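You operate a simulated robot arm through the tools that you are given. There is no shell and no other tool.

The job below is to be done with a simulated robot arm. You get a single attempt, and the scene is never put back.

## Task
Set the controls near the workbench under the window. At the end: the red dial is turned to 6; the yellow dial is turned to 4; the blue dial is turned to 5; the tester switch is switched on; whatever was shut is shut again. Leave all else as you found it, and nothing knocked over.
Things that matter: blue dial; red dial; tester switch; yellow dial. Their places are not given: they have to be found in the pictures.

The check looks at the end state, three seconds after you hand in, the way a careful person would. Anything else that was tipped, shoved, dropped, spilled or broken makes it a failure.

## Robot
A 7-joint arm with a two-finger parallel gripper, fixed in place. Base frame: the origin is at the foot of the arm, x ahead of it, y to its left, z up; the work surface is at about z = 0. Lengths are in mm, angles in rad, forces in N, time in s.
With the tool pointing down near the work surface it reaches from about 260 to 680 mm from the base axis. Its first joint turns from -2.897 to 2.897 rad. Payload 2.5 kg.
The tool frame sits at the grasp point between the pads (the TCP): z along the fingers, y along the line on which they close. The tips reach 30 mm beyond it. Largest opening 94 mm; finger width 28, thickness 10; the body of the gripper, 50 by 96 mm, starts 55 mm behind the TCP.
Orientation is told as [roll, pitch, yaw] about the base's x, y, z axes, in that order, counted from this pose: with the fingers straight down and closing along the base's y, the tool's x points along the base's -x, its y along +y and its z along -z.

## Interface
- The arm moves only by the tool step_arm. Its argument "targets" is a list of rows, each an object (a shift or turn left out is 0, a gripper value left out holds the last) with "rot": the turn, a rotation vector about the tool's x, y, z in rad, a list of three; "offset": the shift along the tool's x, y, z in m, a list of three; "fingers": the finger opening in m, from 0 to 0.094. In form: [{"rot": [wx, wy, wz], "offset": [dx, dy, dz], "fingers": fingers}, ...]. A call has 1 to 20 rows; each row is the pose to reach, as a shift and turn from the pose commanded when the call began, along the tool's axes at that moment. A row lasts 0.2 s, in which the tool goes at most 50 mm and 0.15 rad; a call with a longer step from one row to the next is refused whole, and so is a gripper value outside its range. A pose out of reach is approached as far as the arm can. The call stops where the force on the tool passes 40 N (or 10 N more than at its start, if that is more) or the arm is blocked; 0.2 s more then pass. The fingers move at their own pace (about 72 mm/s each) and stop on an object; they squeeze with about 29 N. The grip force told is the motor's: it shows also when the fingers shut on nothing. Time passes only in rows, and 0.2 s behind the last, so rows that repeat a pose let the fingers close. It gives the time, the measured TCP pose, the force on the tool (base axes), the opening and the grip force at its end, in the units of the frame above (readings bear some noise), with the torque about the TCP (base axes, N m) and any sound that the robot's microphone picked up, and new pictures: "views" is both (left out), scene, wrist or none.
- Cameras (640 x 400 px; columns grow to the right, rows downward): "scene" is fixed at [409.8, 659.4, 622.4]; the picture's right is [-0.99, 0.15, 0.00], its down [0.05, 0.33, -0.94] and it looks along [-0.14, -0.93, -0.33] (base axes); focal length 369 px, centre (320, 200). "wrist" rides on the gripper at [76, 14, -102] in the tool frame; the picture's right is [-0.18, 0.98, 0.00], its down [-0.75, -0.14, -0.64] and it looks along [-0.63, -0.12, 0.77] (tool axes); focal length 243 px, centre (320, 200).
- measure_at(camera, pixels): for up to 12 pixels [column, row] of the newest picture of that camera ("zoom" is the newest enlarged one), the place [x, y, z] in the base frame of the surface seen there, good to about 3 mm, but the place of the scene camera against the robot may be out by one fixed shift of up to 18 mm in any direction. It takes no simulated time.
- enlarge(camera, box): a new picture of the part [left, top, right, bottom] of that camera's present view, enlarged. It takes no simulated time.
- finish_job(): hands the job in; it is judged then, once.

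Open the gripper and draw the arm clear of the work before you hand the job in, unless the task says otherwise.

The tools are called as a command line: name --argument value ..., lists and objects as JSON in quotes. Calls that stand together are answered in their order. step_arm: Moves the arm, as the interface text tells. Its arguments: {"type":"object","properties":{"targets":{"type":"array","items":{"type":"object","properties":{"rot":{"type":"array","items":{"type":"number"}},"offset":{"type":"array","items":{"type":"number"}},"fingers":{"type":"number"}}}},"views":{"type":"string","enum":["both","scene","wrist","none"]}},"required":["targets"]} The other tools are called the same way: measure_at (camera, pixels) gives the place of the surface under pixels of a picture; enlarge (camera, box) takes an enlarged picture of a part of a camera's view; finish_job () hands the job in.

At the start:

```text
t: 0.0
tool_pos: [295.2, -238.6, 392.9]
ee_rot: [-0.002, 0.0, 0.0]
wrist_force: [0.0, 0.1, 0.5]
wrist_torque: [0.0, 0.0, -0.01]
width: 94.3
grasp_force: 0.0
```

scene: 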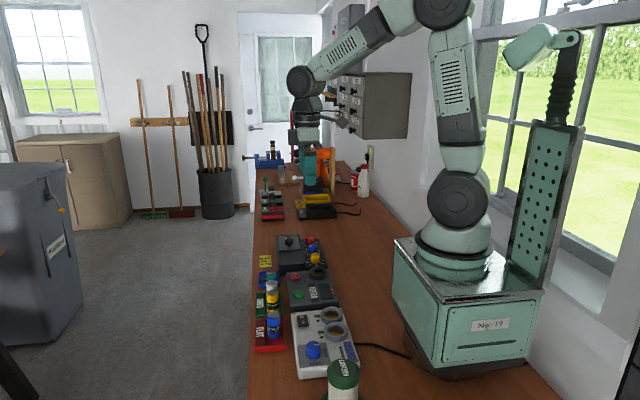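
wrist: 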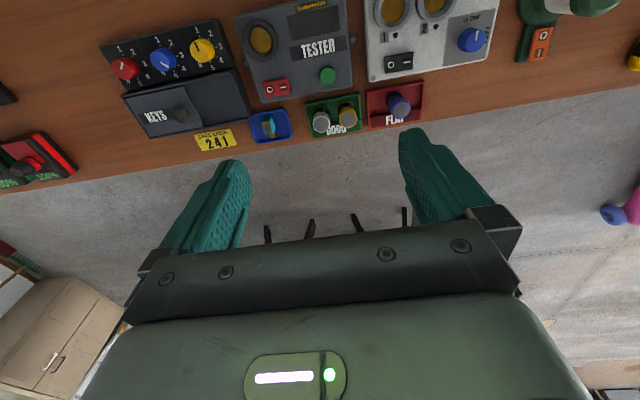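

I see in the wrist picture a box with red/blue/yellow dials at about (160,55), a KEYS box, and a TESTER panel at (300,50). I enlarge those regions to look at them closely.

enlarge --camera "wrist" --box '[90, 0, 270, 160]'

enlarge --camera "scene" --box '[240, 220, 400, 320]'

enlarge --camera "wrist" --box '[220, 0, 380, 140]'

```text
2.50 times, centred on (180, 80) of wrist
```

zoom: 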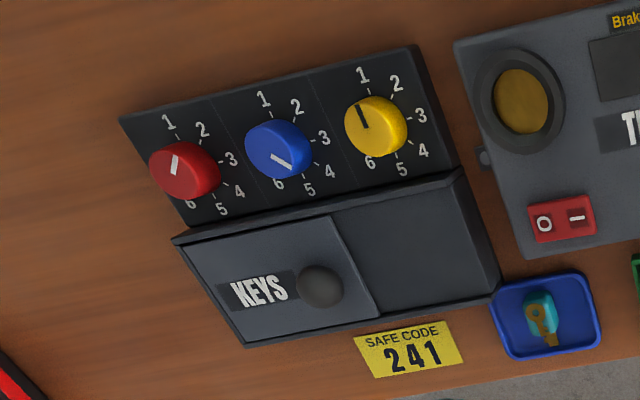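

```text
4.00 times, centred on (320, 270) of scene
```

zoom: 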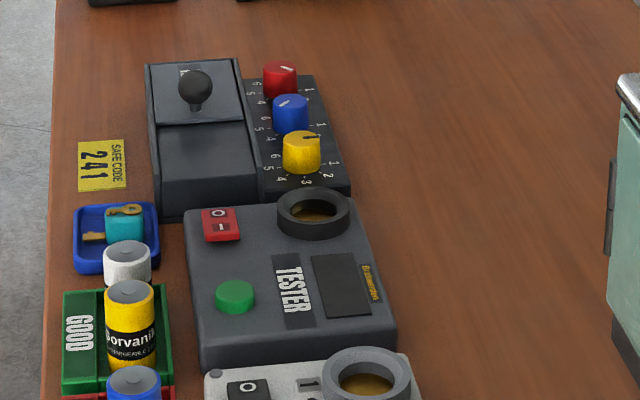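

```text
2.86 times, centred on (300, 70) of wrist
```

zoom: 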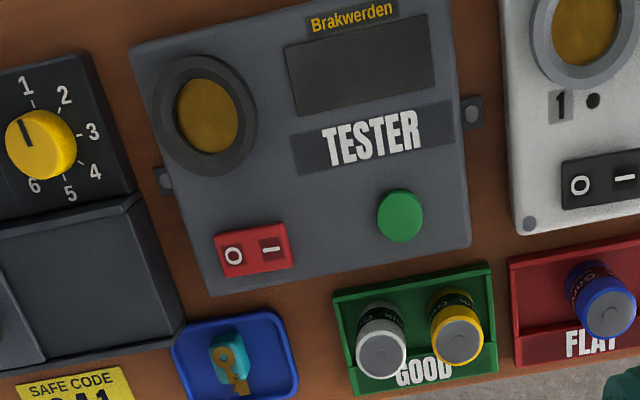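

The three-dial panel (dials at about (125,68), (163,61), (202,50) in the wrist picture) and the TESTER rocker at about (276,88) are visible. I measure the places of these in the wrist view.

measure_at --camera "wrist" --pixels '[[125, 67], [163, 59], [202, 49], [270, 89], [283, 87], [180, 113], [220, 93], [165, 95], [300, 75], [130, 85], [215, 25], [328, 75]]'

measure_at --camera "scene" --pixels '[[310, 237], [313, 245], [316, 254], [295, 273], [295, 277], [288, 242], [292, 265], [299, 294]]'

```text
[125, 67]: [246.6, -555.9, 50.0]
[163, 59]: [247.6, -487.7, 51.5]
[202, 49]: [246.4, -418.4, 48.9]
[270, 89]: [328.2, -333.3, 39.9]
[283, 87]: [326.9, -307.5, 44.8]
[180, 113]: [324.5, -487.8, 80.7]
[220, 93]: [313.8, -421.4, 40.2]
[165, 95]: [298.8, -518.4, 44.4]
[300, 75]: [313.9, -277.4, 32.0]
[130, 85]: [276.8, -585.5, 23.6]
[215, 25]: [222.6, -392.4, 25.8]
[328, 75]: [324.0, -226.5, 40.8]
```

```text
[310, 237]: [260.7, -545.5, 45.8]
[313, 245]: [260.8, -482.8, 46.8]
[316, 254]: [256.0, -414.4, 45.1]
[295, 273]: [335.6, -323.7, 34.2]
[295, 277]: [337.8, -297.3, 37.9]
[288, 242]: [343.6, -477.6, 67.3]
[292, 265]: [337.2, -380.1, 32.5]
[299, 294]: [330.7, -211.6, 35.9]
```

Dials' tops are at about x=247, y=-556/-488/-418, z=50, and the tester rocker at about (327,-320,42). Before moving nearer I check the cabinet's and tools' places in the scene picture to keep the path clear.

measure_at --camera "scene" --pixels '[[396, 240], [396, 300], [440, 285], [440, 360], [360, 180], [315, 205], [325, 155], [375, 100], [340, 240], [265, 262], [270, 205], [290, 175]]'

enlarge --camera "scene" --box '[240, 120, 400, 220]'

```text
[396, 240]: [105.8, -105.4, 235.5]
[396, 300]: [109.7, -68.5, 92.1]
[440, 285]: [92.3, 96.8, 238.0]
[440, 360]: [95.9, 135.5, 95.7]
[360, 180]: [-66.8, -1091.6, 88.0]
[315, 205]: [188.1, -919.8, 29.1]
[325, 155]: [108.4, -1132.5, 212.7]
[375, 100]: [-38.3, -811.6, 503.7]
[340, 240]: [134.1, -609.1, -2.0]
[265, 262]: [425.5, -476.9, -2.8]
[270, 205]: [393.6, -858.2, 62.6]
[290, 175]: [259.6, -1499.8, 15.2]
```

```text
4.00 times, centred on (320, 170) of scene
```

zoom: 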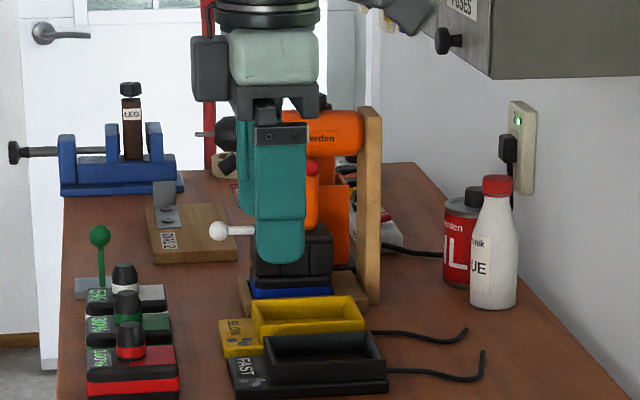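

The space above the panel is free, so I move to a viewing pose over the dials at about (140,-466,200), wrist camera looking at the panel.

step_arm --targets '[{"offset": [0.017, -0.025, 0.021], "fingers": 0.06}, {"offset": [0.034, -0.05, 0.042]}, {"offset": [0.051, -0.075, 0.063]}, {"offset": [0.068, -0.1, 0.084]}, {"offset": [0.085, -0.125, 0.105]}, {"offset": [0.102, -0.15, 0.126]}, {"offset": [0.119, -0.175, 0.147]}, {"offset": [0.136, -0.2, 0.168]}, {"offset": [0.155, -0.227, 0.193]}, {"offset": [0.155, -0.227, 0.193]}]'

```text
t: 2.2
tool_pos: [140.7, -466.0, 201.1]
ee_rot: [0.001, 0.001, 0.0]
wrist_force: [0.2, 0.8, 0.1]
wrist_torque: [-0.01, -0.01, 0.04]
width: 59.7
grasp_force: 0.0
```

scene: 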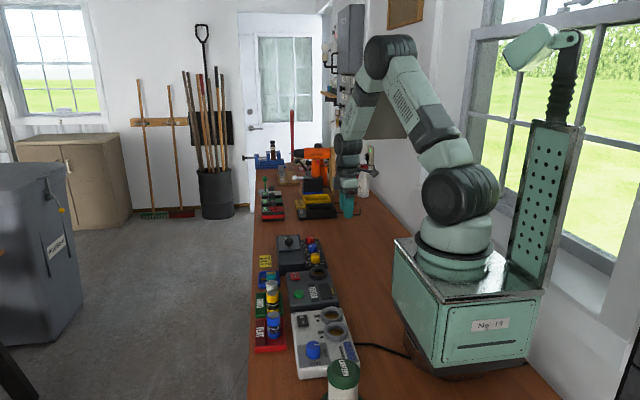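
wrist: 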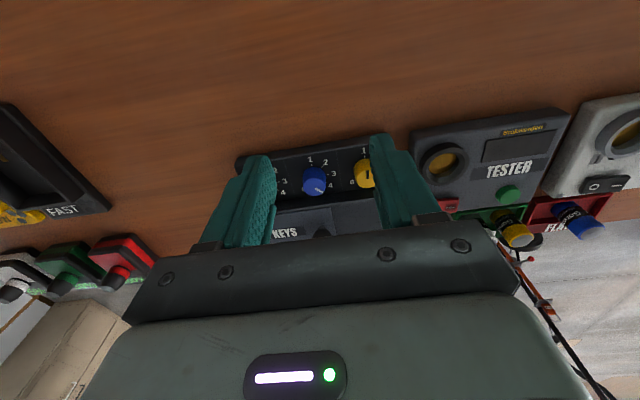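

The fingers hide part of the panel; shifting the tool about 105 mm in +x and slightly lower will put the dials in the clear upper half of the wrist picture.

step_arm --targets '[{"offset": [-0.035, -0.003, 0.005]}, {"offset": [-0.07, -0.007, 0.01]}, {"offset": [-0.105, -0.01, 0.02]}, {"offset": [-0.105, -0.01, 0.02]}]' --views "wrist"

enlarge --camera "wrist" --box '[160, 20, 480, 220]'

```text
t: 3.2
tool_pos: [247.1, -476.9, 180.2]
ee_rot: [0.0, -0.001, 0.0]
wrist_force: [-0.5, -0.4, 0.7]
wrist_torque: [0.03, 0.0, -0.01]
width: 59.8
grasp_force: 0.1
```

wrist: 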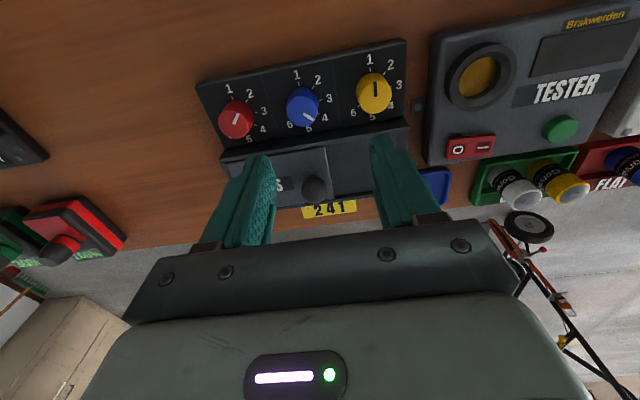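

```text
2.00 times, centred on (320, 120) of wrist
```

zoom: 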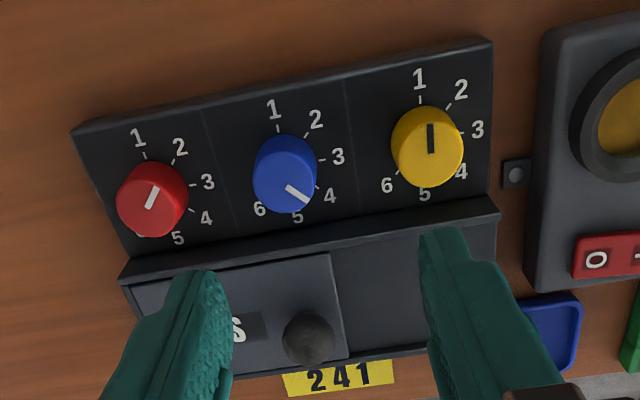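

I enlarge each dial further to read the pointer angles and tick positions.

enlarge --camera "wrist" --box '[200, 76, 280, 146]'

enlarge --camera "wrist" --box '[265, 62, 345, 132]'

enlarge --camera "wrist" --box '[335, 48, 415, 118]'

```text
5.71 times, centred on (240, 111) of wrist
```

zoom: 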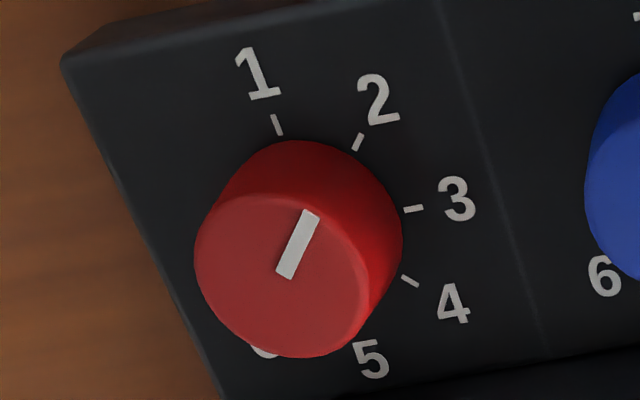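

```text
5.71 times, centred on (305, 97) of wrist
```

zoom: 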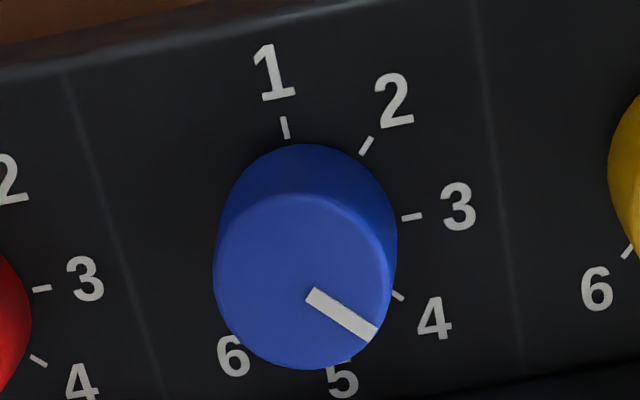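

```text
5.71 times, centred on (375, 83) of wrist
```

zoom: 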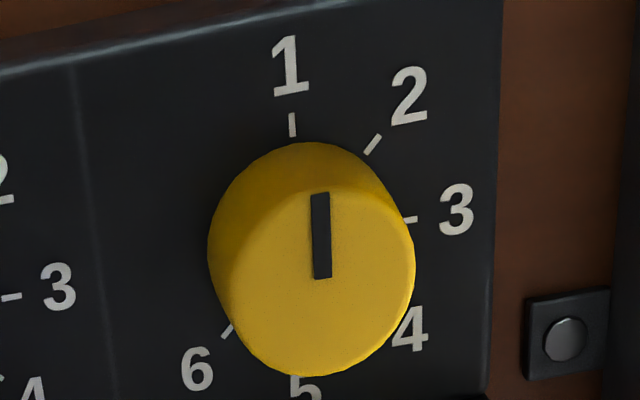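

Ticks look 45° apart (1 toward the base, running clockwise); red looks to be at 2, blue near 4, yellow at 1. I measure the yellow dial in this zoom to get pointer and tick positions.

measure_at --camera "zoom" --pixels '[[320, 198], [322, 274], [292, 125], [373, 144], [409, 219], [227, 331], [222, 270], [405, 270], [315, 365], [316, 195], [450, 210], [40, 150]]'

measure_at --camera "wrist" --pixels '[[238.2, 113.5], [233.3, 123.5], [232.5, 97.9], [246.7, 100.9], [252.3, 112.5], [255.7, 125.2], [220, 122], [246, 133], [235, 136], [235, 112], [299, 84.4], [321, 89]]'

measure_at --camera "wrist" --pixels '[[304, 113.5], [313, 119.5], [302.5, 112], [314, 87.6], [318.8, 113.7], [288, 110], [316, 108], [302, 126], [303, 98], [260, 65], [340, 55], [300, 70]]'

```text
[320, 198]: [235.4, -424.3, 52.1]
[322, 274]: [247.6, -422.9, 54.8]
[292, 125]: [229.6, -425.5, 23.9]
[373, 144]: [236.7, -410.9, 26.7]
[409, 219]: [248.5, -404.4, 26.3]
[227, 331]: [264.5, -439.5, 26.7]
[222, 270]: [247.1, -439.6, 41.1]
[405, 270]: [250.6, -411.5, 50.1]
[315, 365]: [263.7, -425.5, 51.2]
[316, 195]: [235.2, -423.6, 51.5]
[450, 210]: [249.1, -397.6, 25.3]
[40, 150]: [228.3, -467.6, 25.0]
```

```text
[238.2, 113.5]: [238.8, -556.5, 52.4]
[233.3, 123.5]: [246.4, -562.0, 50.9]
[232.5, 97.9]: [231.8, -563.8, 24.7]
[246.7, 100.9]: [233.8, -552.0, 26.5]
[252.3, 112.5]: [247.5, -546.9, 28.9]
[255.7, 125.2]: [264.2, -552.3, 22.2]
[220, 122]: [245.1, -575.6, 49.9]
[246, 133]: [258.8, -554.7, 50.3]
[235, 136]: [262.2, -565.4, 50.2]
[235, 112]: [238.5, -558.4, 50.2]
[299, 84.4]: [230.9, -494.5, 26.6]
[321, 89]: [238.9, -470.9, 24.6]
```

```text
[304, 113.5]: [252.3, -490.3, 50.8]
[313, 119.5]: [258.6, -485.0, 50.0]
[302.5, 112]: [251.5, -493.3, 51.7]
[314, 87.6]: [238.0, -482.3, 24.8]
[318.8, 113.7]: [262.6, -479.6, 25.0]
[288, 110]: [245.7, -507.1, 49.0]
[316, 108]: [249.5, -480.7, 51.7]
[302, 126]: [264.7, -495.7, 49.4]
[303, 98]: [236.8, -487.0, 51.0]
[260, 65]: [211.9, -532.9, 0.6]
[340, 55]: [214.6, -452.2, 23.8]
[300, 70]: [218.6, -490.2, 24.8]
```

The dial centres fit x≈249.5 with y≈-424.5, -494.5, -564.5 and radius about 15 (tops at z≈51, panel at z≈25). Now I check the KEYS box edge next to the dials and the tester rocker at (470,147).

enlarge --camera "wrist" --box '[430, 110, 510, 180]'

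measure_at --camera "wrist" --pixels '[[320, 129], [320, 138], [320, 142], [320, 146], [400, 122], [400, 126], [404, 115], [340, 160], [313, 186], [240, 160], [455, 149], [485, 146]]'

```text
5.71 times, centred on (470, 145) of wrist
```

zoom: 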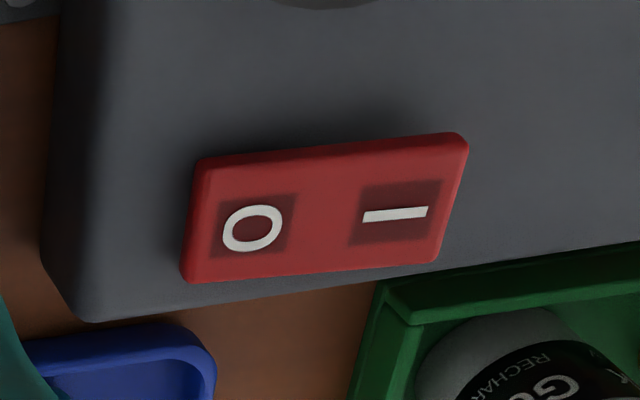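

```text
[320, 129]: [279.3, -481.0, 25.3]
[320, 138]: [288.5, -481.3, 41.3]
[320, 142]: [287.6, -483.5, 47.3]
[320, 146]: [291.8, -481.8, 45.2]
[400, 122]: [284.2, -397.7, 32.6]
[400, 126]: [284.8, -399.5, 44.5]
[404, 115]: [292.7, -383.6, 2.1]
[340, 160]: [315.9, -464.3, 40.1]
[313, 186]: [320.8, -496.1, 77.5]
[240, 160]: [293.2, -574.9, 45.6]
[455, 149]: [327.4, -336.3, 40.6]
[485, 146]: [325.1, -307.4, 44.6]
```

The rocker's O end (y≈-336, z≈40) sits lower than its I end (y≈-307, z≈45), so it is off now; pressing the I end will switch it on. First the yellow dial: I move above it and turn the tool by -1.2 rad in free air to get the turning range ready.

step_arm --targets '[{"offset": [-0.001, 0.013, 0.0], "rot": [0, 0, -0.15], "fingers": 0.046}, {"offset": [-0.002, 0.026, 0.0], "rot": [0, 0, -0.3]}, {"offset": [-0.003, 0.039, 0.0], "rot": [0, 0, -0.45]}, {"offset": [-0.0035, 0.052, 0.0], "rot": [0, 0, -0.6]}, {"offset": [-0.0035, 0.052, 0.0], "rot": [0, 0, -0.75]}, {"offset": [-0.0035, 0.052, 0.0], "rot": [0, 0, -0.9]}, {"offset": [-0.0035, 0.052, 0.0], "rot": [0, 0, -1.05]}, {"offset": [-0.0035, 0.052, 0.0], "rot": [0, 0, -1.2]}, {"offset": [-0.0035, 0.052, 0.0], "rot": [0, 0, -1.2]}]'

```text
t: 5.2
tool_pos: [249.1, -423.7, 180.8]
ee_rot: [0.0, 0.0, 1.204]
wrist_force: [-0.5, -0.9, 0.5]
wrist_torque: [0.0, 0.02, -0.01]
width: 46.3
grasp_force: 0.1
```

scene: 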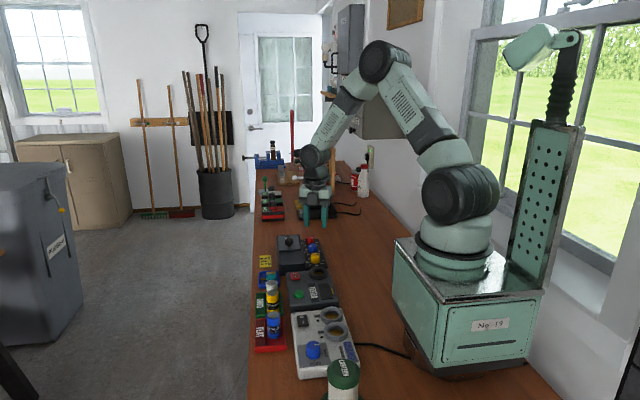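
wrist: 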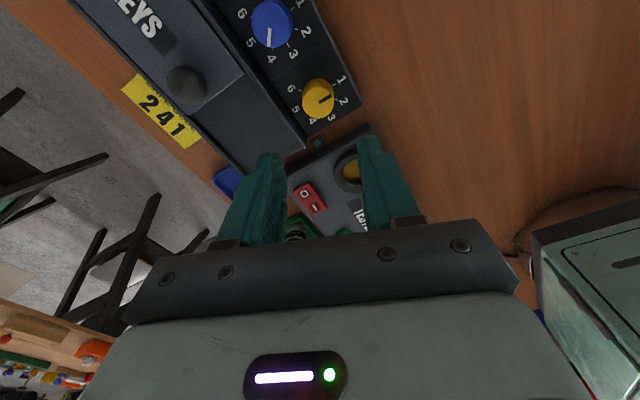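

The -1.2 rad turn was reached. In this view the yellow cap is at (318,97); I measure it and its ticks again from this angle, and enlarge it.

enlarge --camera "wrist" --box '[278, 60, 358, 130]'

```text
5.71 times, centred on (318, 95) of wrist
```

zoom: 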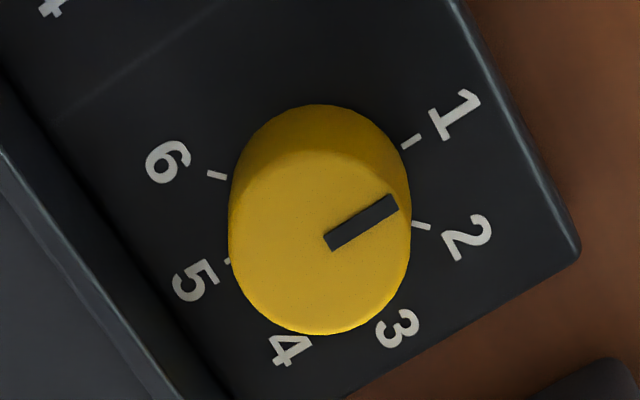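

I measure the ticks and cap edges in this enlarged picture to refine the yellow dial's centre.

measure_at --camera "zoom" --pixels '[[411, 141], [422, 226], [217, 174], [228, 262], [333, 240], [390, 204], [240, 245], [402, 245], [320, 325], [320, 158], [320, 245], [260, 190]]'

```text
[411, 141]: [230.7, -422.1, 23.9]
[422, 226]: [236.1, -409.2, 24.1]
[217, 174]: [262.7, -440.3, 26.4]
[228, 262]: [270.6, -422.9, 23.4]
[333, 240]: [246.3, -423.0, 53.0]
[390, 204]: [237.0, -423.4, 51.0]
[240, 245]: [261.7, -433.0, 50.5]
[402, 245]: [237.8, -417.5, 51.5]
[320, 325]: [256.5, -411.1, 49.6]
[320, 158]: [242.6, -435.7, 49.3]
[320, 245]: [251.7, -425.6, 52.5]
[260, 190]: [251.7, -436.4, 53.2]
```

Centre agrees at about (249.7,-424.3). Before gripping, I check in free air that the wrist can turn all the way from -1.2 to +1.2 rad.

step_arm --targets '[{"rot": [0, 0, 0.15]}, {"rot": [0, 0, 0.3]}, {"rot": [0, 0, 0.45]}, {"rot": [0, 0, 0.6]}, {"rot": [0, 0, 0.75]}, {"rot": [0, 0, 0.9]}, {"rot": [0, 0, 1.05]}, {"rot": [0, 0, 1.2]}, {"rot": [0, 0, 1.35]}, {"rot": [0, 0, 1.5]}, {"rot": [0, 0, 1.65]}, {"rot": [0, 0, 1.8]}, {"rot": [0, 0, 1.95]}, {"rot": [0, 0, 2.1]}, {"rot": [0, 0, 2.25]}, {"rot": [0, 0, 2.4]}, {"rot": [0, 0, 2.4]}]' --views "wrist"

```text
t: 8.8
tool_pos: [248.3, -423.6, 180.9]
ee_rot: [0.002, 0.002, -1.203]
wrist_force: [-0.3, -0.6, -0.1]
wrist_torque: [0.01, 0.0, 0.03]
width: 46.1
grasp_force: 0.1
```

wrist: 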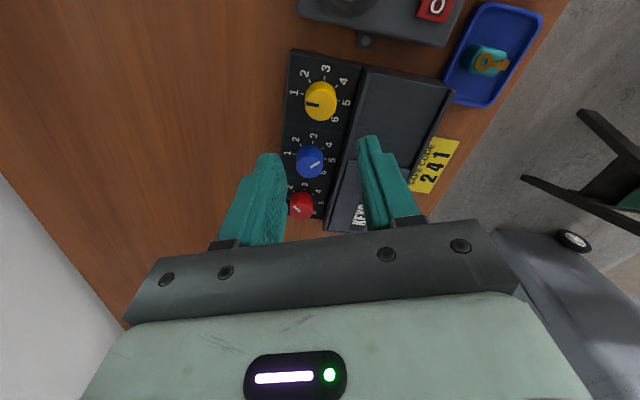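

The full range is reached. Now I turn back to -1.178 rad with a ~1 mm centring shift, staying high.

step_arm --targets '[{"rot": [0, 0, -0.15]}, {"rot": [0, 0, -0.3]}, {"rot": [0, 0, -0.45]}, {"rot": [0, 0, -0.6]}, {"rot": [0, 0, -0.75]}, {"rot": [0, 0, -0.9]}, {"rot": [0, 0, -1.05]}, {"rot": [0, 0, -1.2]}, {"rot": [0, 0, -1.35]}, {"rot": [0, 0, -1.5]}, {"rot": [0, 0, -1.65]}, {"rot": [0, 0, -1.8]}, {"rot": [0, 0, -1.95]}, {"rot": [0, 0, -2.1]}, {"rot": [0, 0, -2.25]}, {"rot": [0, 0, -2.378], "offset": [-0.0009, 0.0007, 0]}, {"rot": [0, 0, -2.378], "offset": [-0.0009, 0.0007, 0]}]' --views "none"

```text
t: 12.4
tool_pos: [249.7, -423.1, 181.2]
ee_rot: [0.0, 0.0, 1.181]
wrist_force: [0.1, 0.1, -0.2]
wrist_torque: [0.02, 0.01, -0.04]
width: 46.3
grasp_force: 0.0
```

At (249.7,-423.1) and turned 1.18 rad; the gap to the KEYS box edge (x≈286) is small, so I set the opening to 40 mm and go down in stages to TCP z≈63, watching the force.

step_arm --targets '[{"offset": [0, 0, 0.03], "fingers": 0.04}, {"offset": [0, 0, 0.06]}, {"offset": [0, 0, 0.085]}, {"offset": [0, 0, 0.085]}]'

```text
t: 13.4
tool_pos: [248.9, -423.4, 96.4]
ee_rot: [0.001, 0.0, 1.178]
wrist_force: [0.2, 0.5, 1.1]
wrist_torque: [-0.03, 0.0, 0.04]
width: 40.1
grasp_force: 0.1
```

scene: 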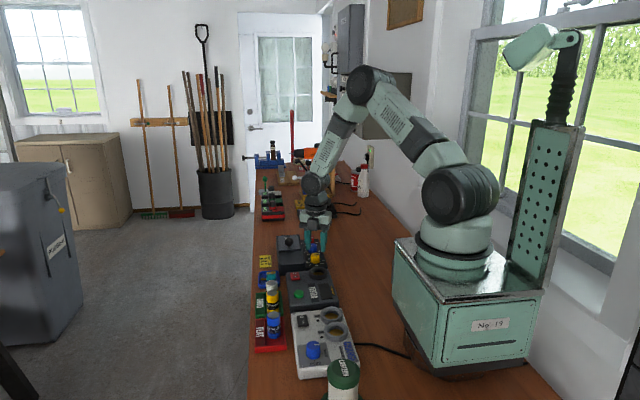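
wrist: 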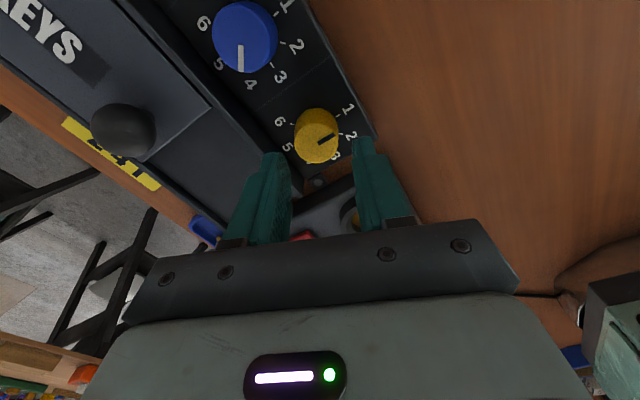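

Clear so far; the fingers straddle the yellow knob. I descend the last 34 mm slowly with a sub-millimetre centring shift.

step_arm --targets '[{"offset": [0.0006, -0.0007, 0.01]}, {"offset": [0.0006, -0.0007, 0.02]}, {"offset": [0.0006, -0.0007, 0.028]}, {"offset": [0.0006, -0.0007, 0.034]}, {"offset": [0.0006, -0.0007, 0.034]}]'

enlarge --camera "wrist" --box '[220, 70, 420, 200]'

enlarge --camera "scene" --box '[260, 200, 380, 280]'

```text
t: 14.6
tool_pos: [249.3, -424.9, 60.8]
ee_rot: [-0.001, 0.0, 1.179]
wrist_force: [-0.3, 0.8, 0.2]
wrist_torque: [0.01, 0.02, 0.0]
width: 39.9
grasp_force: 0.1
```

scene: 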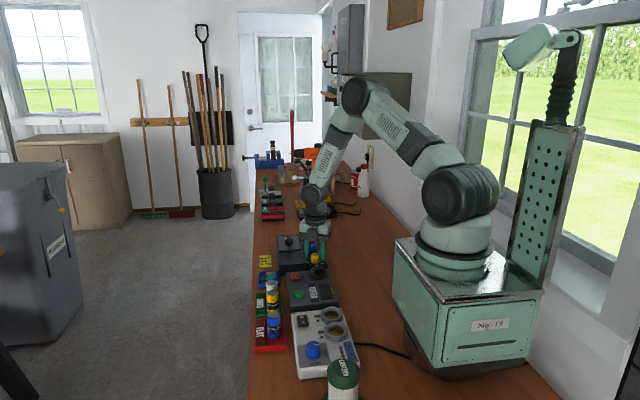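
wrist: 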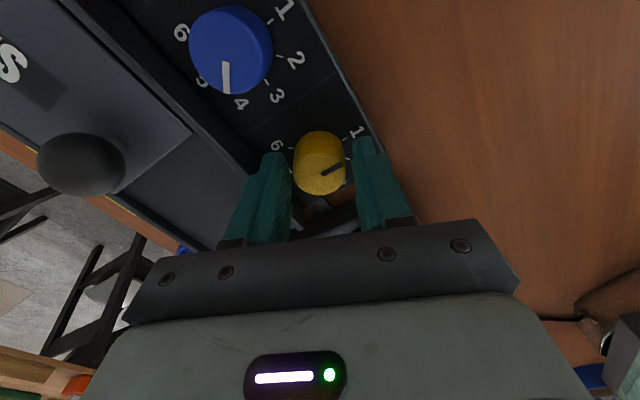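

```text
3.08 times, centred on (320, 135) of wrist
```

zoom: 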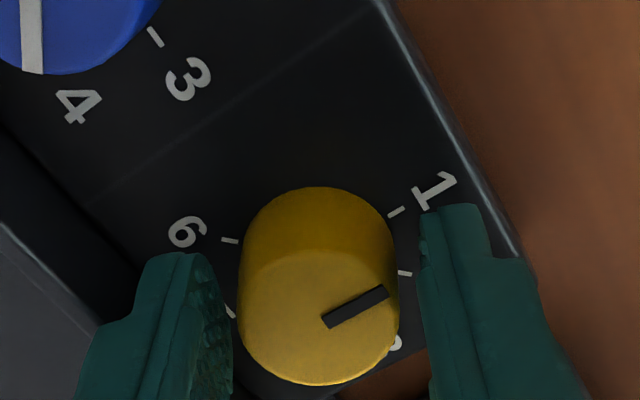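

```text
5.00 times, centred on (320, 240) of scene
```

zoom: 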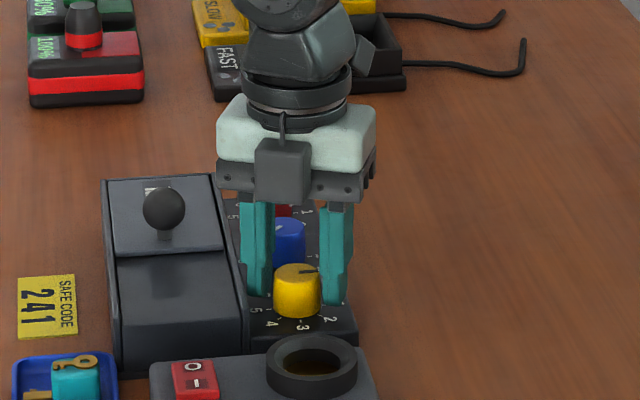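

The knob sits between the pads with room on both sides. I close the fingers on it and read the forces.

step_arm --targets '[{"fingers": 0.02}, {"fingers": 0.02}, {"fingers": 0.02}]' --views "wrist"

```text
t: 15.4
tool_pos: [250.5, -424.9, 61.6]
ee_rot: [-0.001, 0.0, 1.18]
wrist_force: [5.3, -4.4, -8.3]
wrist_torque: [-0.15, -0.14, 0.01]
width: 31.1
grasp_force: 44.9
```

wrist: 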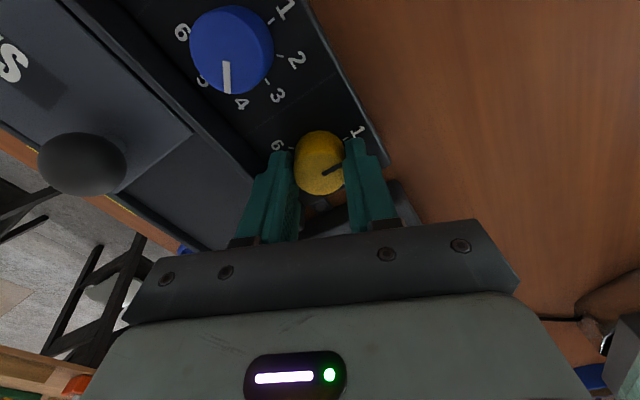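

Gripped at 31.1 mm with only about 7 N sideways. I turn clockwise (+z of the tool) by 0.45 rad first with a 0.8 mm relief shift, to see that the dial follows.

step_arm --targets '[{"offset": [0, -0.0008, 0], "rot": [0, 0, 0.1]}, {"offset": [0, -0.0008, 0], "rot": [0, 0, 0.2]}, {"offset": [0, -0.0008, 0], "rot": [0, 0, 0.3]}, {"offset": [0, -0.0008, 0], "rot": [0, 0, 0.4]}, {"offset": [0, -0.0008, 0], "rot": [0, 0, 0.45]}]' --views "wrist"

enlarge --camera "wrist" --box '[220, 70, 420, 200]'

```text
t: 16.6
tool_pos: [250.2, -426.2, 62.1]
ee_rot: [0.003, 0.001, 0.726]
wrist_force: [-5.5, 0.5, 4.1]
wrist_torque: [0.26, 0.01, 0.01]
width: 31.3
grasp_force: 45.0
```

wrist: 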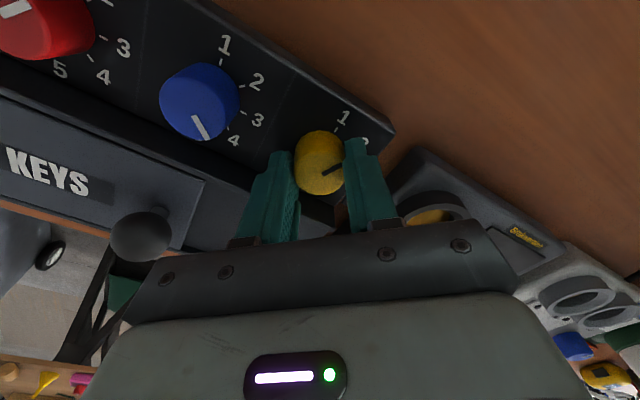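

```text
3.08 times, centred on (320, 135) of wrist
```

zoom: 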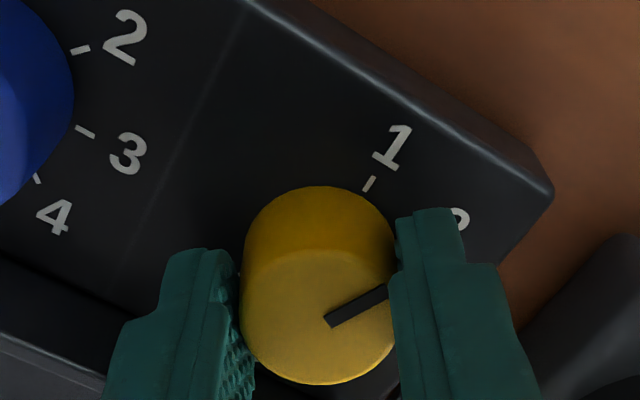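

The dial follows (the pointer keeps its place relative to the fingers while the scale turns). I turn the remaining 1.906 rad.

step_arm --targets '[{"rot": [0, 0, 0.14]}, {"rot": [0, 0, 0.28]}, {"rot": [0, 0, 0.42]}, {"rot": [0, 0, 0.56]}, {"rot": [0, 0, 0.7]}, {"rot": [0, 0, 0.84]}, {"rot": [0, 0, 0.98]}, {"rot": [0, 0, 1.12]}, {"rot": [0, 0, 1.26]}, {"rot": [0, 0, 1.4]}, {"rot": [0, 0, 1.54]}, {"rot": [0, 0, 1.68]}, {"rot": [0, 0, 1.8]}, {"rot": [0, 0, 1.906]}, {"rot": [0, 0, 1.906]}]'

enlarge --camera "wrist" --box '[220, 70, 420, 200]'

enlarge --camera "scene" --box '[260, 200, 380, 280]'

```text
t: 19.8
tool_pos: [251.0, -425.4, 61.8]
ee_rot: [-0.001, 0.0, -1.18]
wrist_force: [-20.3, 5.0, 9.2]
wrist_torque: [-0.29, 0.46, 0.0]
width: 31.1
grasp_force: 45.4
```

scene: 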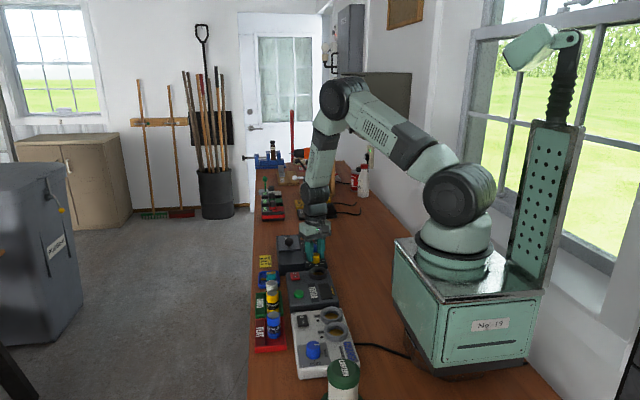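
wrist: 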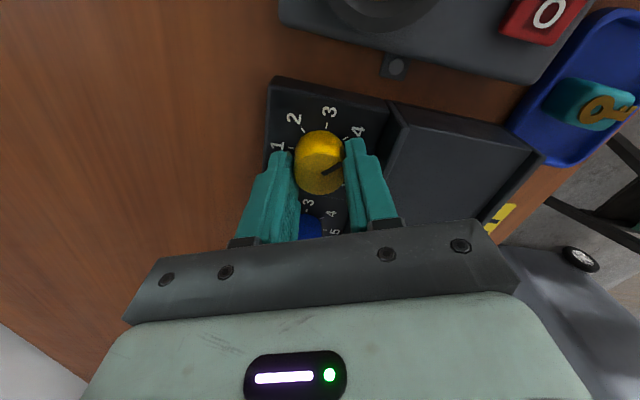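

```text
3.08 times, centred on (320, 135) of wrist
```

zoom: 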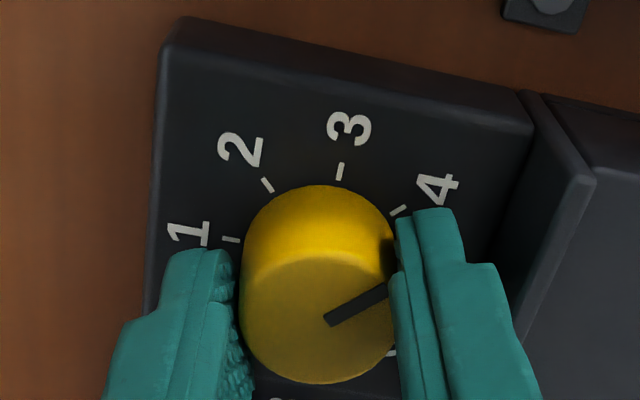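

```text
5.00 times, centred on (320, 240) of scene
```

zoom: 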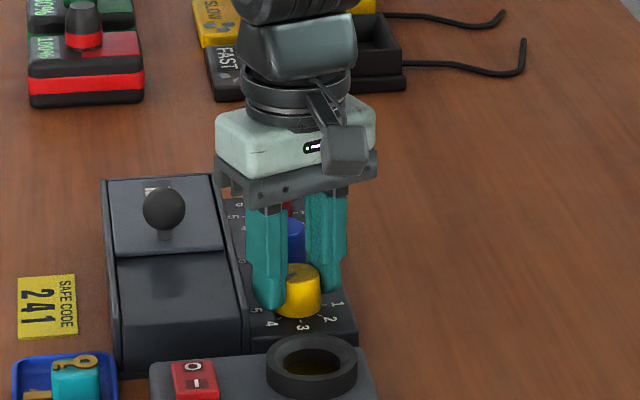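

Pointer now lines up toward 4 and the tool reads about 20 N toward -x, so I relieve it by 1.2 mm, open to 40 mm, and rise straight up.

step_arm --targets '[{"offset": [0, -0.0012, 0]}, {"offset": [0, -0.0012, 0], "fingers": 0.04}, {"offset": [0, -0.0012, 0], "fingers": 0.04}, {"offset": [0, -0.0012, 0], "fingers": 0.04}]' --views "none"

step_arm --targets '[{"offset": [0, 0, -0.01]}, {"offset": [0, 0, -0.03]}, {"offset": [0, 0, -0.06]}, {"offset": [0, 0, -0.09]}, {"offset": [0, 0, -0.12]}, {"offset": [0, 0, -0.12]}]'

enlarge --camera "wrist" --box '[260, 50, 380, 220]'

```text
t: 20.8
tool_pos: [250.9, -425.8, 61.6]
ee_rot: [-0.001, -0.001, -1.178]
wrist_force: [-0.3, 0.3, 0.5]
wrist_torque: [0.02, 0.01, 0.04]
width: 39.8
grasp_force: 0.1
```

```text
t: 22.2
tool_pos: [248.5, -424.2, 181.4]
ee_rot: [-0.001, -0.001, -1.177]
wrist_force: [-0.4, -0.9, -0.9]
wrist_torque: [0.0, -0.01, -0.03]
width: 40.0
grasp_force: 0.1
```

scene: 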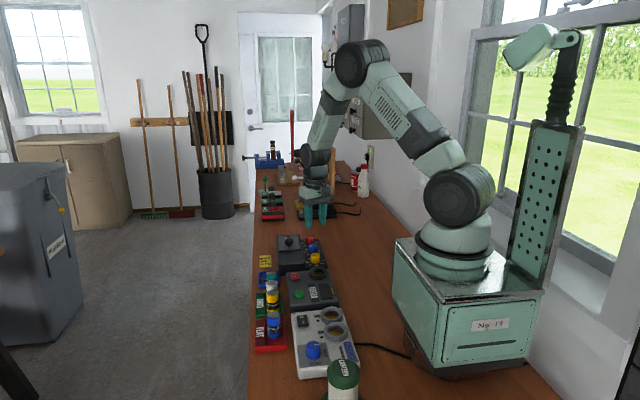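
wrist: 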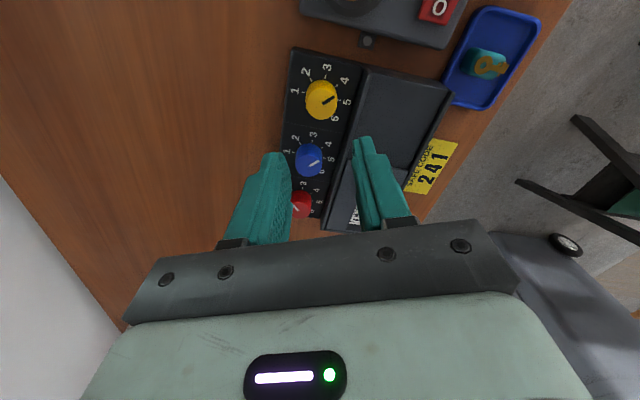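

```text
2.35 times, centred on (320, 135) of wrist
```

zoom: 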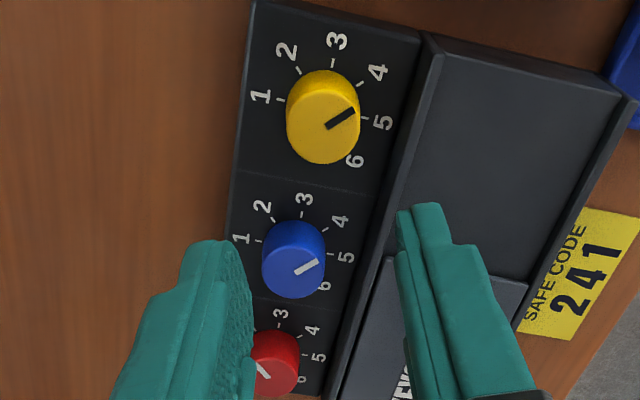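

Yellow and blue pointers look parallel, both toward 4. I enlarge the yellow one and measure its pointer ends for an exact angle.

enlarge --camera "wrist" --box '[288, 70, 358, 125]'

measure_at --camera "zoom" --pixels '[[320, 200]]'

```text
7.27 times, centred on (323, 98) of wrist
```

zoom: 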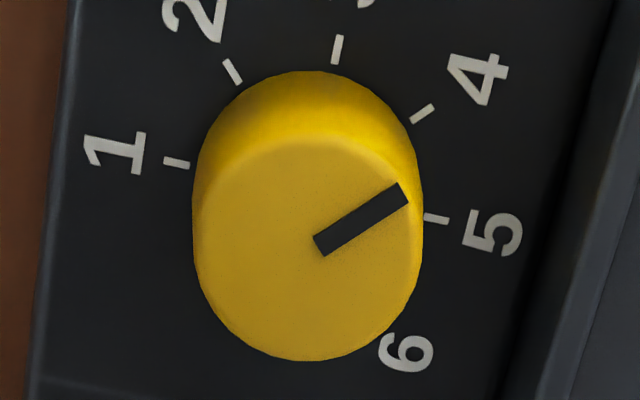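

```text
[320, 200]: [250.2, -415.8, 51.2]
```

The pointer ((318,246) to (404,192)) runs parallel to tick 4 ((411,121)-(433,107)). I confirm with measured coordinates, then do the same for the blue dial.

measure_at --camera "zoom" --pixels '[[320, 245], [325, 241], [330, 238], [395, 198], [400, 194], [390, 201], [177, 163], [436, 218], [232, 71], [422, 114], [337, 48], [307, 253]]'

enlarge --camera "wrist" --box '[280, 135, 340, 185]'

```text
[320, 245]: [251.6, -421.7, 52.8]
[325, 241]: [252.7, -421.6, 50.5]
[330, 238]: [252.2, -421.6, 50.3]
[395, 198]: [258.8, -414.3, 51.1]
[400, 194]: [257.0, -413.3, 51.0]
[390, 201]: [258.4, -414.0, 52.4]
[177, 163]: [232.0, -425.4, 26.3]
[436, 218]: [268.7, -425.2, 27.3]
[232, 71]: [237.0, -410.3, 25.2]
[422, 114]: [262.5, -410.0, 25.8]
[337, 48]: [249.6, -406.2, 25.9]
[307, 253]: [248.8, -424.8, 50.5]
```

```text
8.00 times, centred on (310, 160) of wrist
```

zoom: 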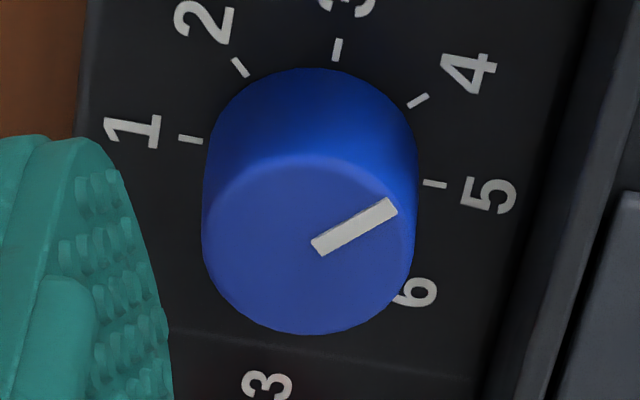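

By ray geometry yellow is at 135° (4) exactly, blue is at 135° (4) and red at 45° (2). So blue needs +45° and red +180°. I move above the blue dial (about (250,-495)), turning to +0.393 rad yaw.

step_arm --targets '[{"offset": [-0.02, -0.008, 0], "rot": [0, 0, -0.145]}, {"offset": [-0.04, -0.016, 0], "rot": [0, 0, -0.29]}, {"offset": [-0.055, -0.022, 0], "rot": [0, 0, -0.435]}, {"offset": [-0.0644, -0.0265, 0], "rot": [0, 0, -0.58]}, {"offset": [-0.0644, -0.0265, 0], "rot": [0, 0, -0.725]}, {"offset": [-0.0644, -0.0265, 0], "rot": [0, 0, -0.87]}, {"offset": [-0.0644, -0.0265, 0], "rot": [0, 0, -1.015]}, {"offset": [-0.0644, -0.0265, 0], "rot": [0, 0, -1.16]}, {"offset": [-0.0644, -0.0265, 0], "rot": [0, 0, -1.305]}, {"offset": [-0.0644, -0.0265, 0], "rot": [0, 0, -1.45]}, {"offset": [-0.0644, -0.0265, 0], "rot": [0, 0, -1.571]}, {"offset": [-0.0644, -0.0265, 0], "rot": [0, 0, -1.571]}]' --views "wrist"

enlarge --camera "wrist" --box '[270, 60, 370, 140]'

```text
t: 24.8
tool_pos: [250.1, -495.9, 180.6]
ee_rot: [0.001, -0.001, 0.395]
wrist_force: [0.3, 1.3, 0.1]
wrist_torque: [0.01, 0.03, 0.02]
width: 39.8
grasp_force: 0.0
```

wrist: 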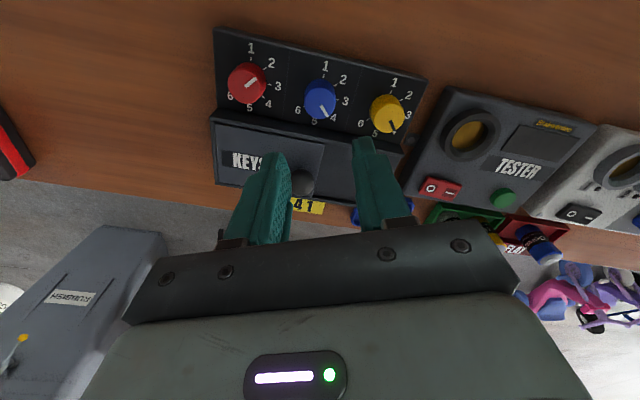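

```text
5.00 times, centred on (320, 100) of wrist
```

zoom: 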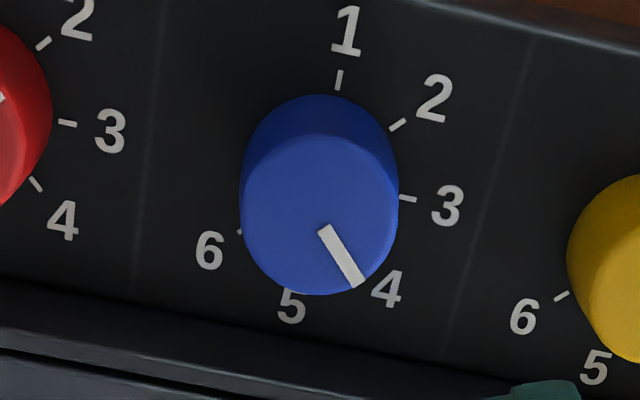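

Blue cap is at column 320 (on the tool axis), the fingers are clear of neighbours and of the KEYS box. I descend 119 mm to grip height.

step_arm --targets '[{"offset": [0, 0, 0.03]}, {"offset": [0, 0, 0.06]}, {"offset": [0, 0, 0.085]}, {"offset": [0, 0, 0.1]}, {"offset": [0, 0, 0.11]}, {"offset": [0, 0, 0.119]}, {"offset": [0, 0, 0.119]}]'

enlarge --camera "wrist" --box '[220, 70, 420, 200]'

```text
t: 26.4
tool_pos: [251.3, -496.2, 62.7]
ee_rot: [0.0, 0.0, 0.394]
wrist_force: [0.4, 0.1, 0.2]
wrist_torque: [0.0, 0.02, 0.0]
width: 40.1
grasp_force: 0.0
```

scene: 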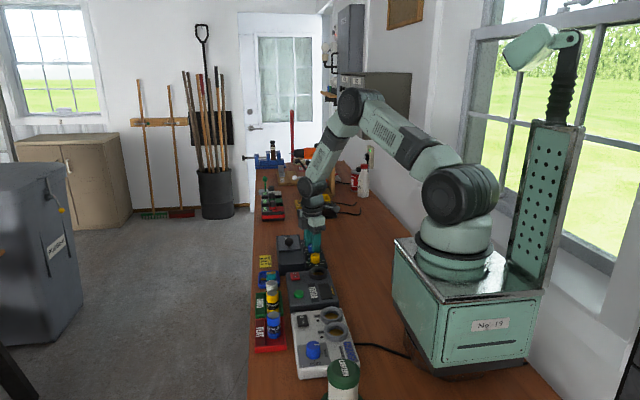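
wrist: 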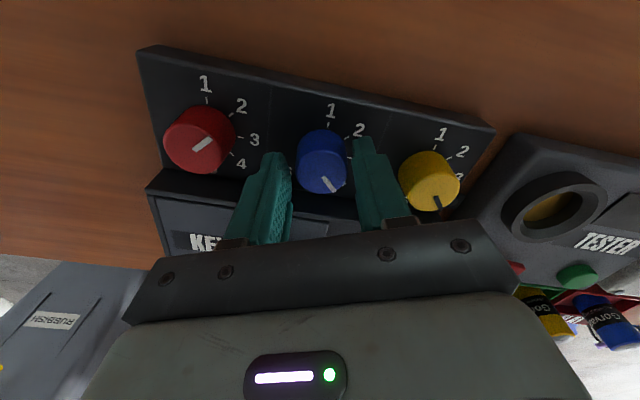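

```text
3.08 times, centred on (320, 135) of wrist
```

zoom: 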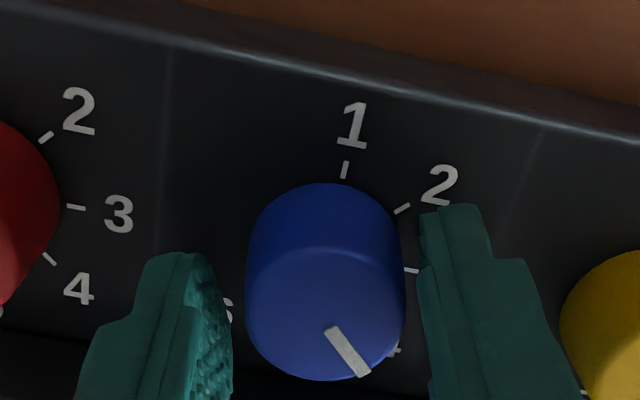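

The blue knob is centred between the pads (zoom column 325). I close on it.

step_arm --targets '[{"fingers": 0.02}, {"fingers": 0.02}, {"fingers": 0.02}]' --views "none"

```text
t: 27.2
tool_pos: [250.8, -496.1, 63.3]
ee_rot: [0.001, 0.0, 0.392]
wrist_force: [-4.0, 8.4, 4.1]
wrist_torque: [0.22, 0.17, -0.01]
width: 30.9
grasp_force: 45.2
```

Gripped, about 9 N sideways. I turn clockwise 0.785 rad with a 0.7 mm relief shift.

step_arm --targets '[{"offset": [0, 0.0007, 0], "rot": [0, 0, 0.13]}, {"offset": [0, 0.0007, 0], "rot": [0, 0, 0.26]}, {"offset": [0, 0.0007, 0], "rot": [0, 0, 0.39]}, {"offset": [0, 0.0007, 0], "rot": [0, 0, 0.52]}, {"offset": [0, 0.0007, 0], "rot": [0, 0, 0.65]}, {"offset": [0, 0.0007, 0], "rot": [0, 0, 0.785]}, {"offset": [0, 0.0007, 0], "rot": [0, 0, 0.785]}]' --views "wrist"

enlarge --camera "wrist" --box '[220, 70, 420, 200]'

```text
t: 28.8
tool_pos: [250.9, -494.3, 61.4]
ee_rot: [-0.004, -0.001, -0.395]
wrist_force: [4.6, -14.2, -27.2]
wrist_torque: [-0.44, -0.38, -0.01]
width: 30.9
grasp_force: 45.5
```

wrist: 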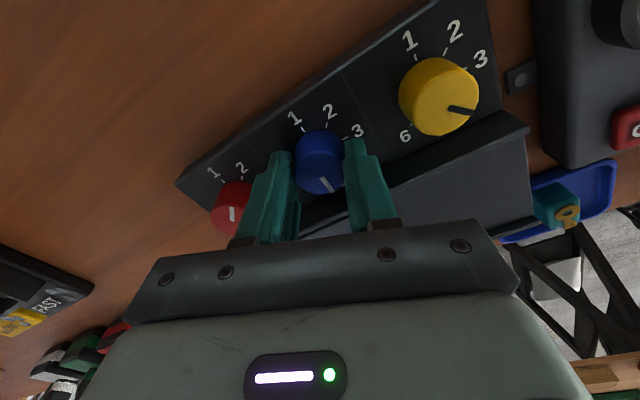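

```text
3.08 times, centred on (320, 135) of wrist
```

zoom: 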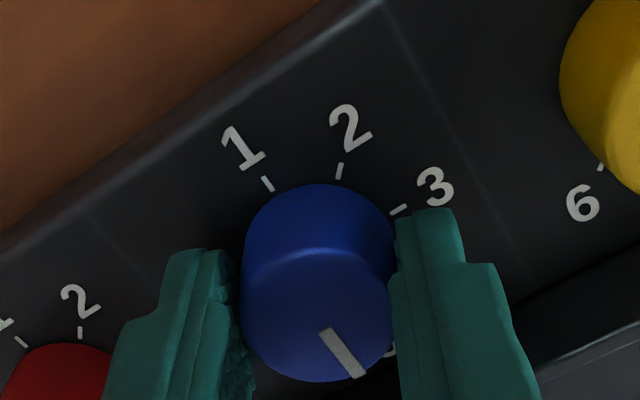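

The blue dial followed. I relieve by 1 mm, open to 40 mm and rise.

step_arm --targets '[{"offset": [0, -0.0009, 0]}, {"offset": [0, -0.0009, 0], "fingers": 0.04}, {"offset": [0, -0.0009, 0], "fingers": 0.04}, {"offset": [0, -0.0009, 0], "fingers": 0.04}]' --views "none"

step_arm --targets '[{"offset": [0, 0, -0.01]}, {"offset": [0, 0, -0.03]}, {"offset": [0, 0, -0.06]}, {"offset": [0, 0, -0.09]}, {"offset": [0, 0, -0.12]}, {"offset": [0, 0, -0.12]}]'

enlarge --camera "wrist" --box '[285, 70, 355, 125]'

```text
t: 29.8
tool_pos: [250.5, -495.3, 62.5]
ee_rot: [0.0, 0.001, -0.393]
wrist_force: [-1.0, 0.0, 0.0]
wrist_torque: [0.01, 0.03, -0.01]
width: 40.0
grasp_force: 0.1
```

```text
t: 31.2
tool_pos: [251.4, -496.1, 183.6]
ee_rot: [0.001, 0.0, -0.392]
wrist_force: [0.1, -0.2, -0.2]
wrist_torque: [0.0, 0.02, 0.0]
width: 40.2
grasp_force: 0.0
```

scene: 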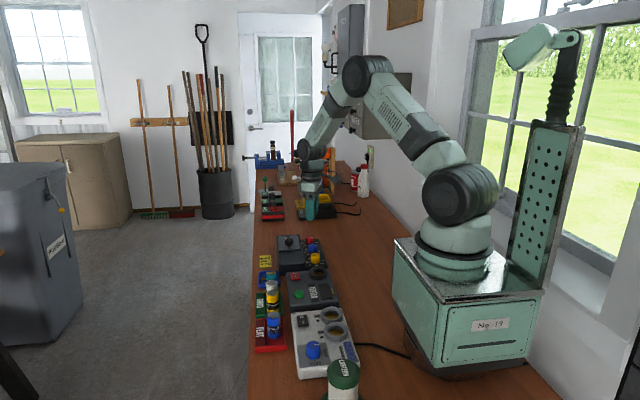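
wrist: 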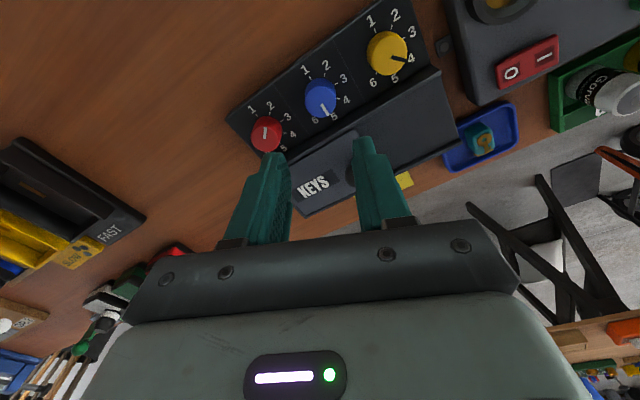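

```text
7.27 times, centred on (320, 98) of wrist
```

zoom: 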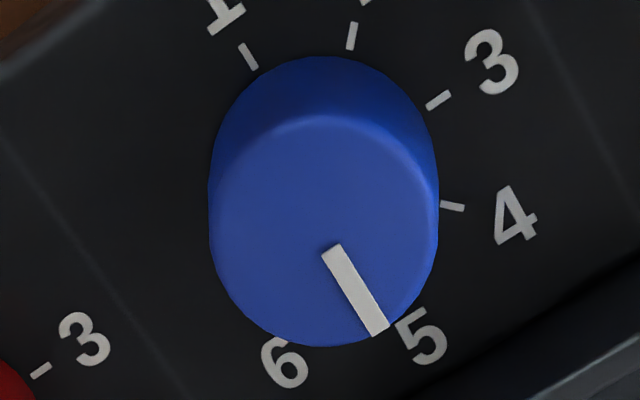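

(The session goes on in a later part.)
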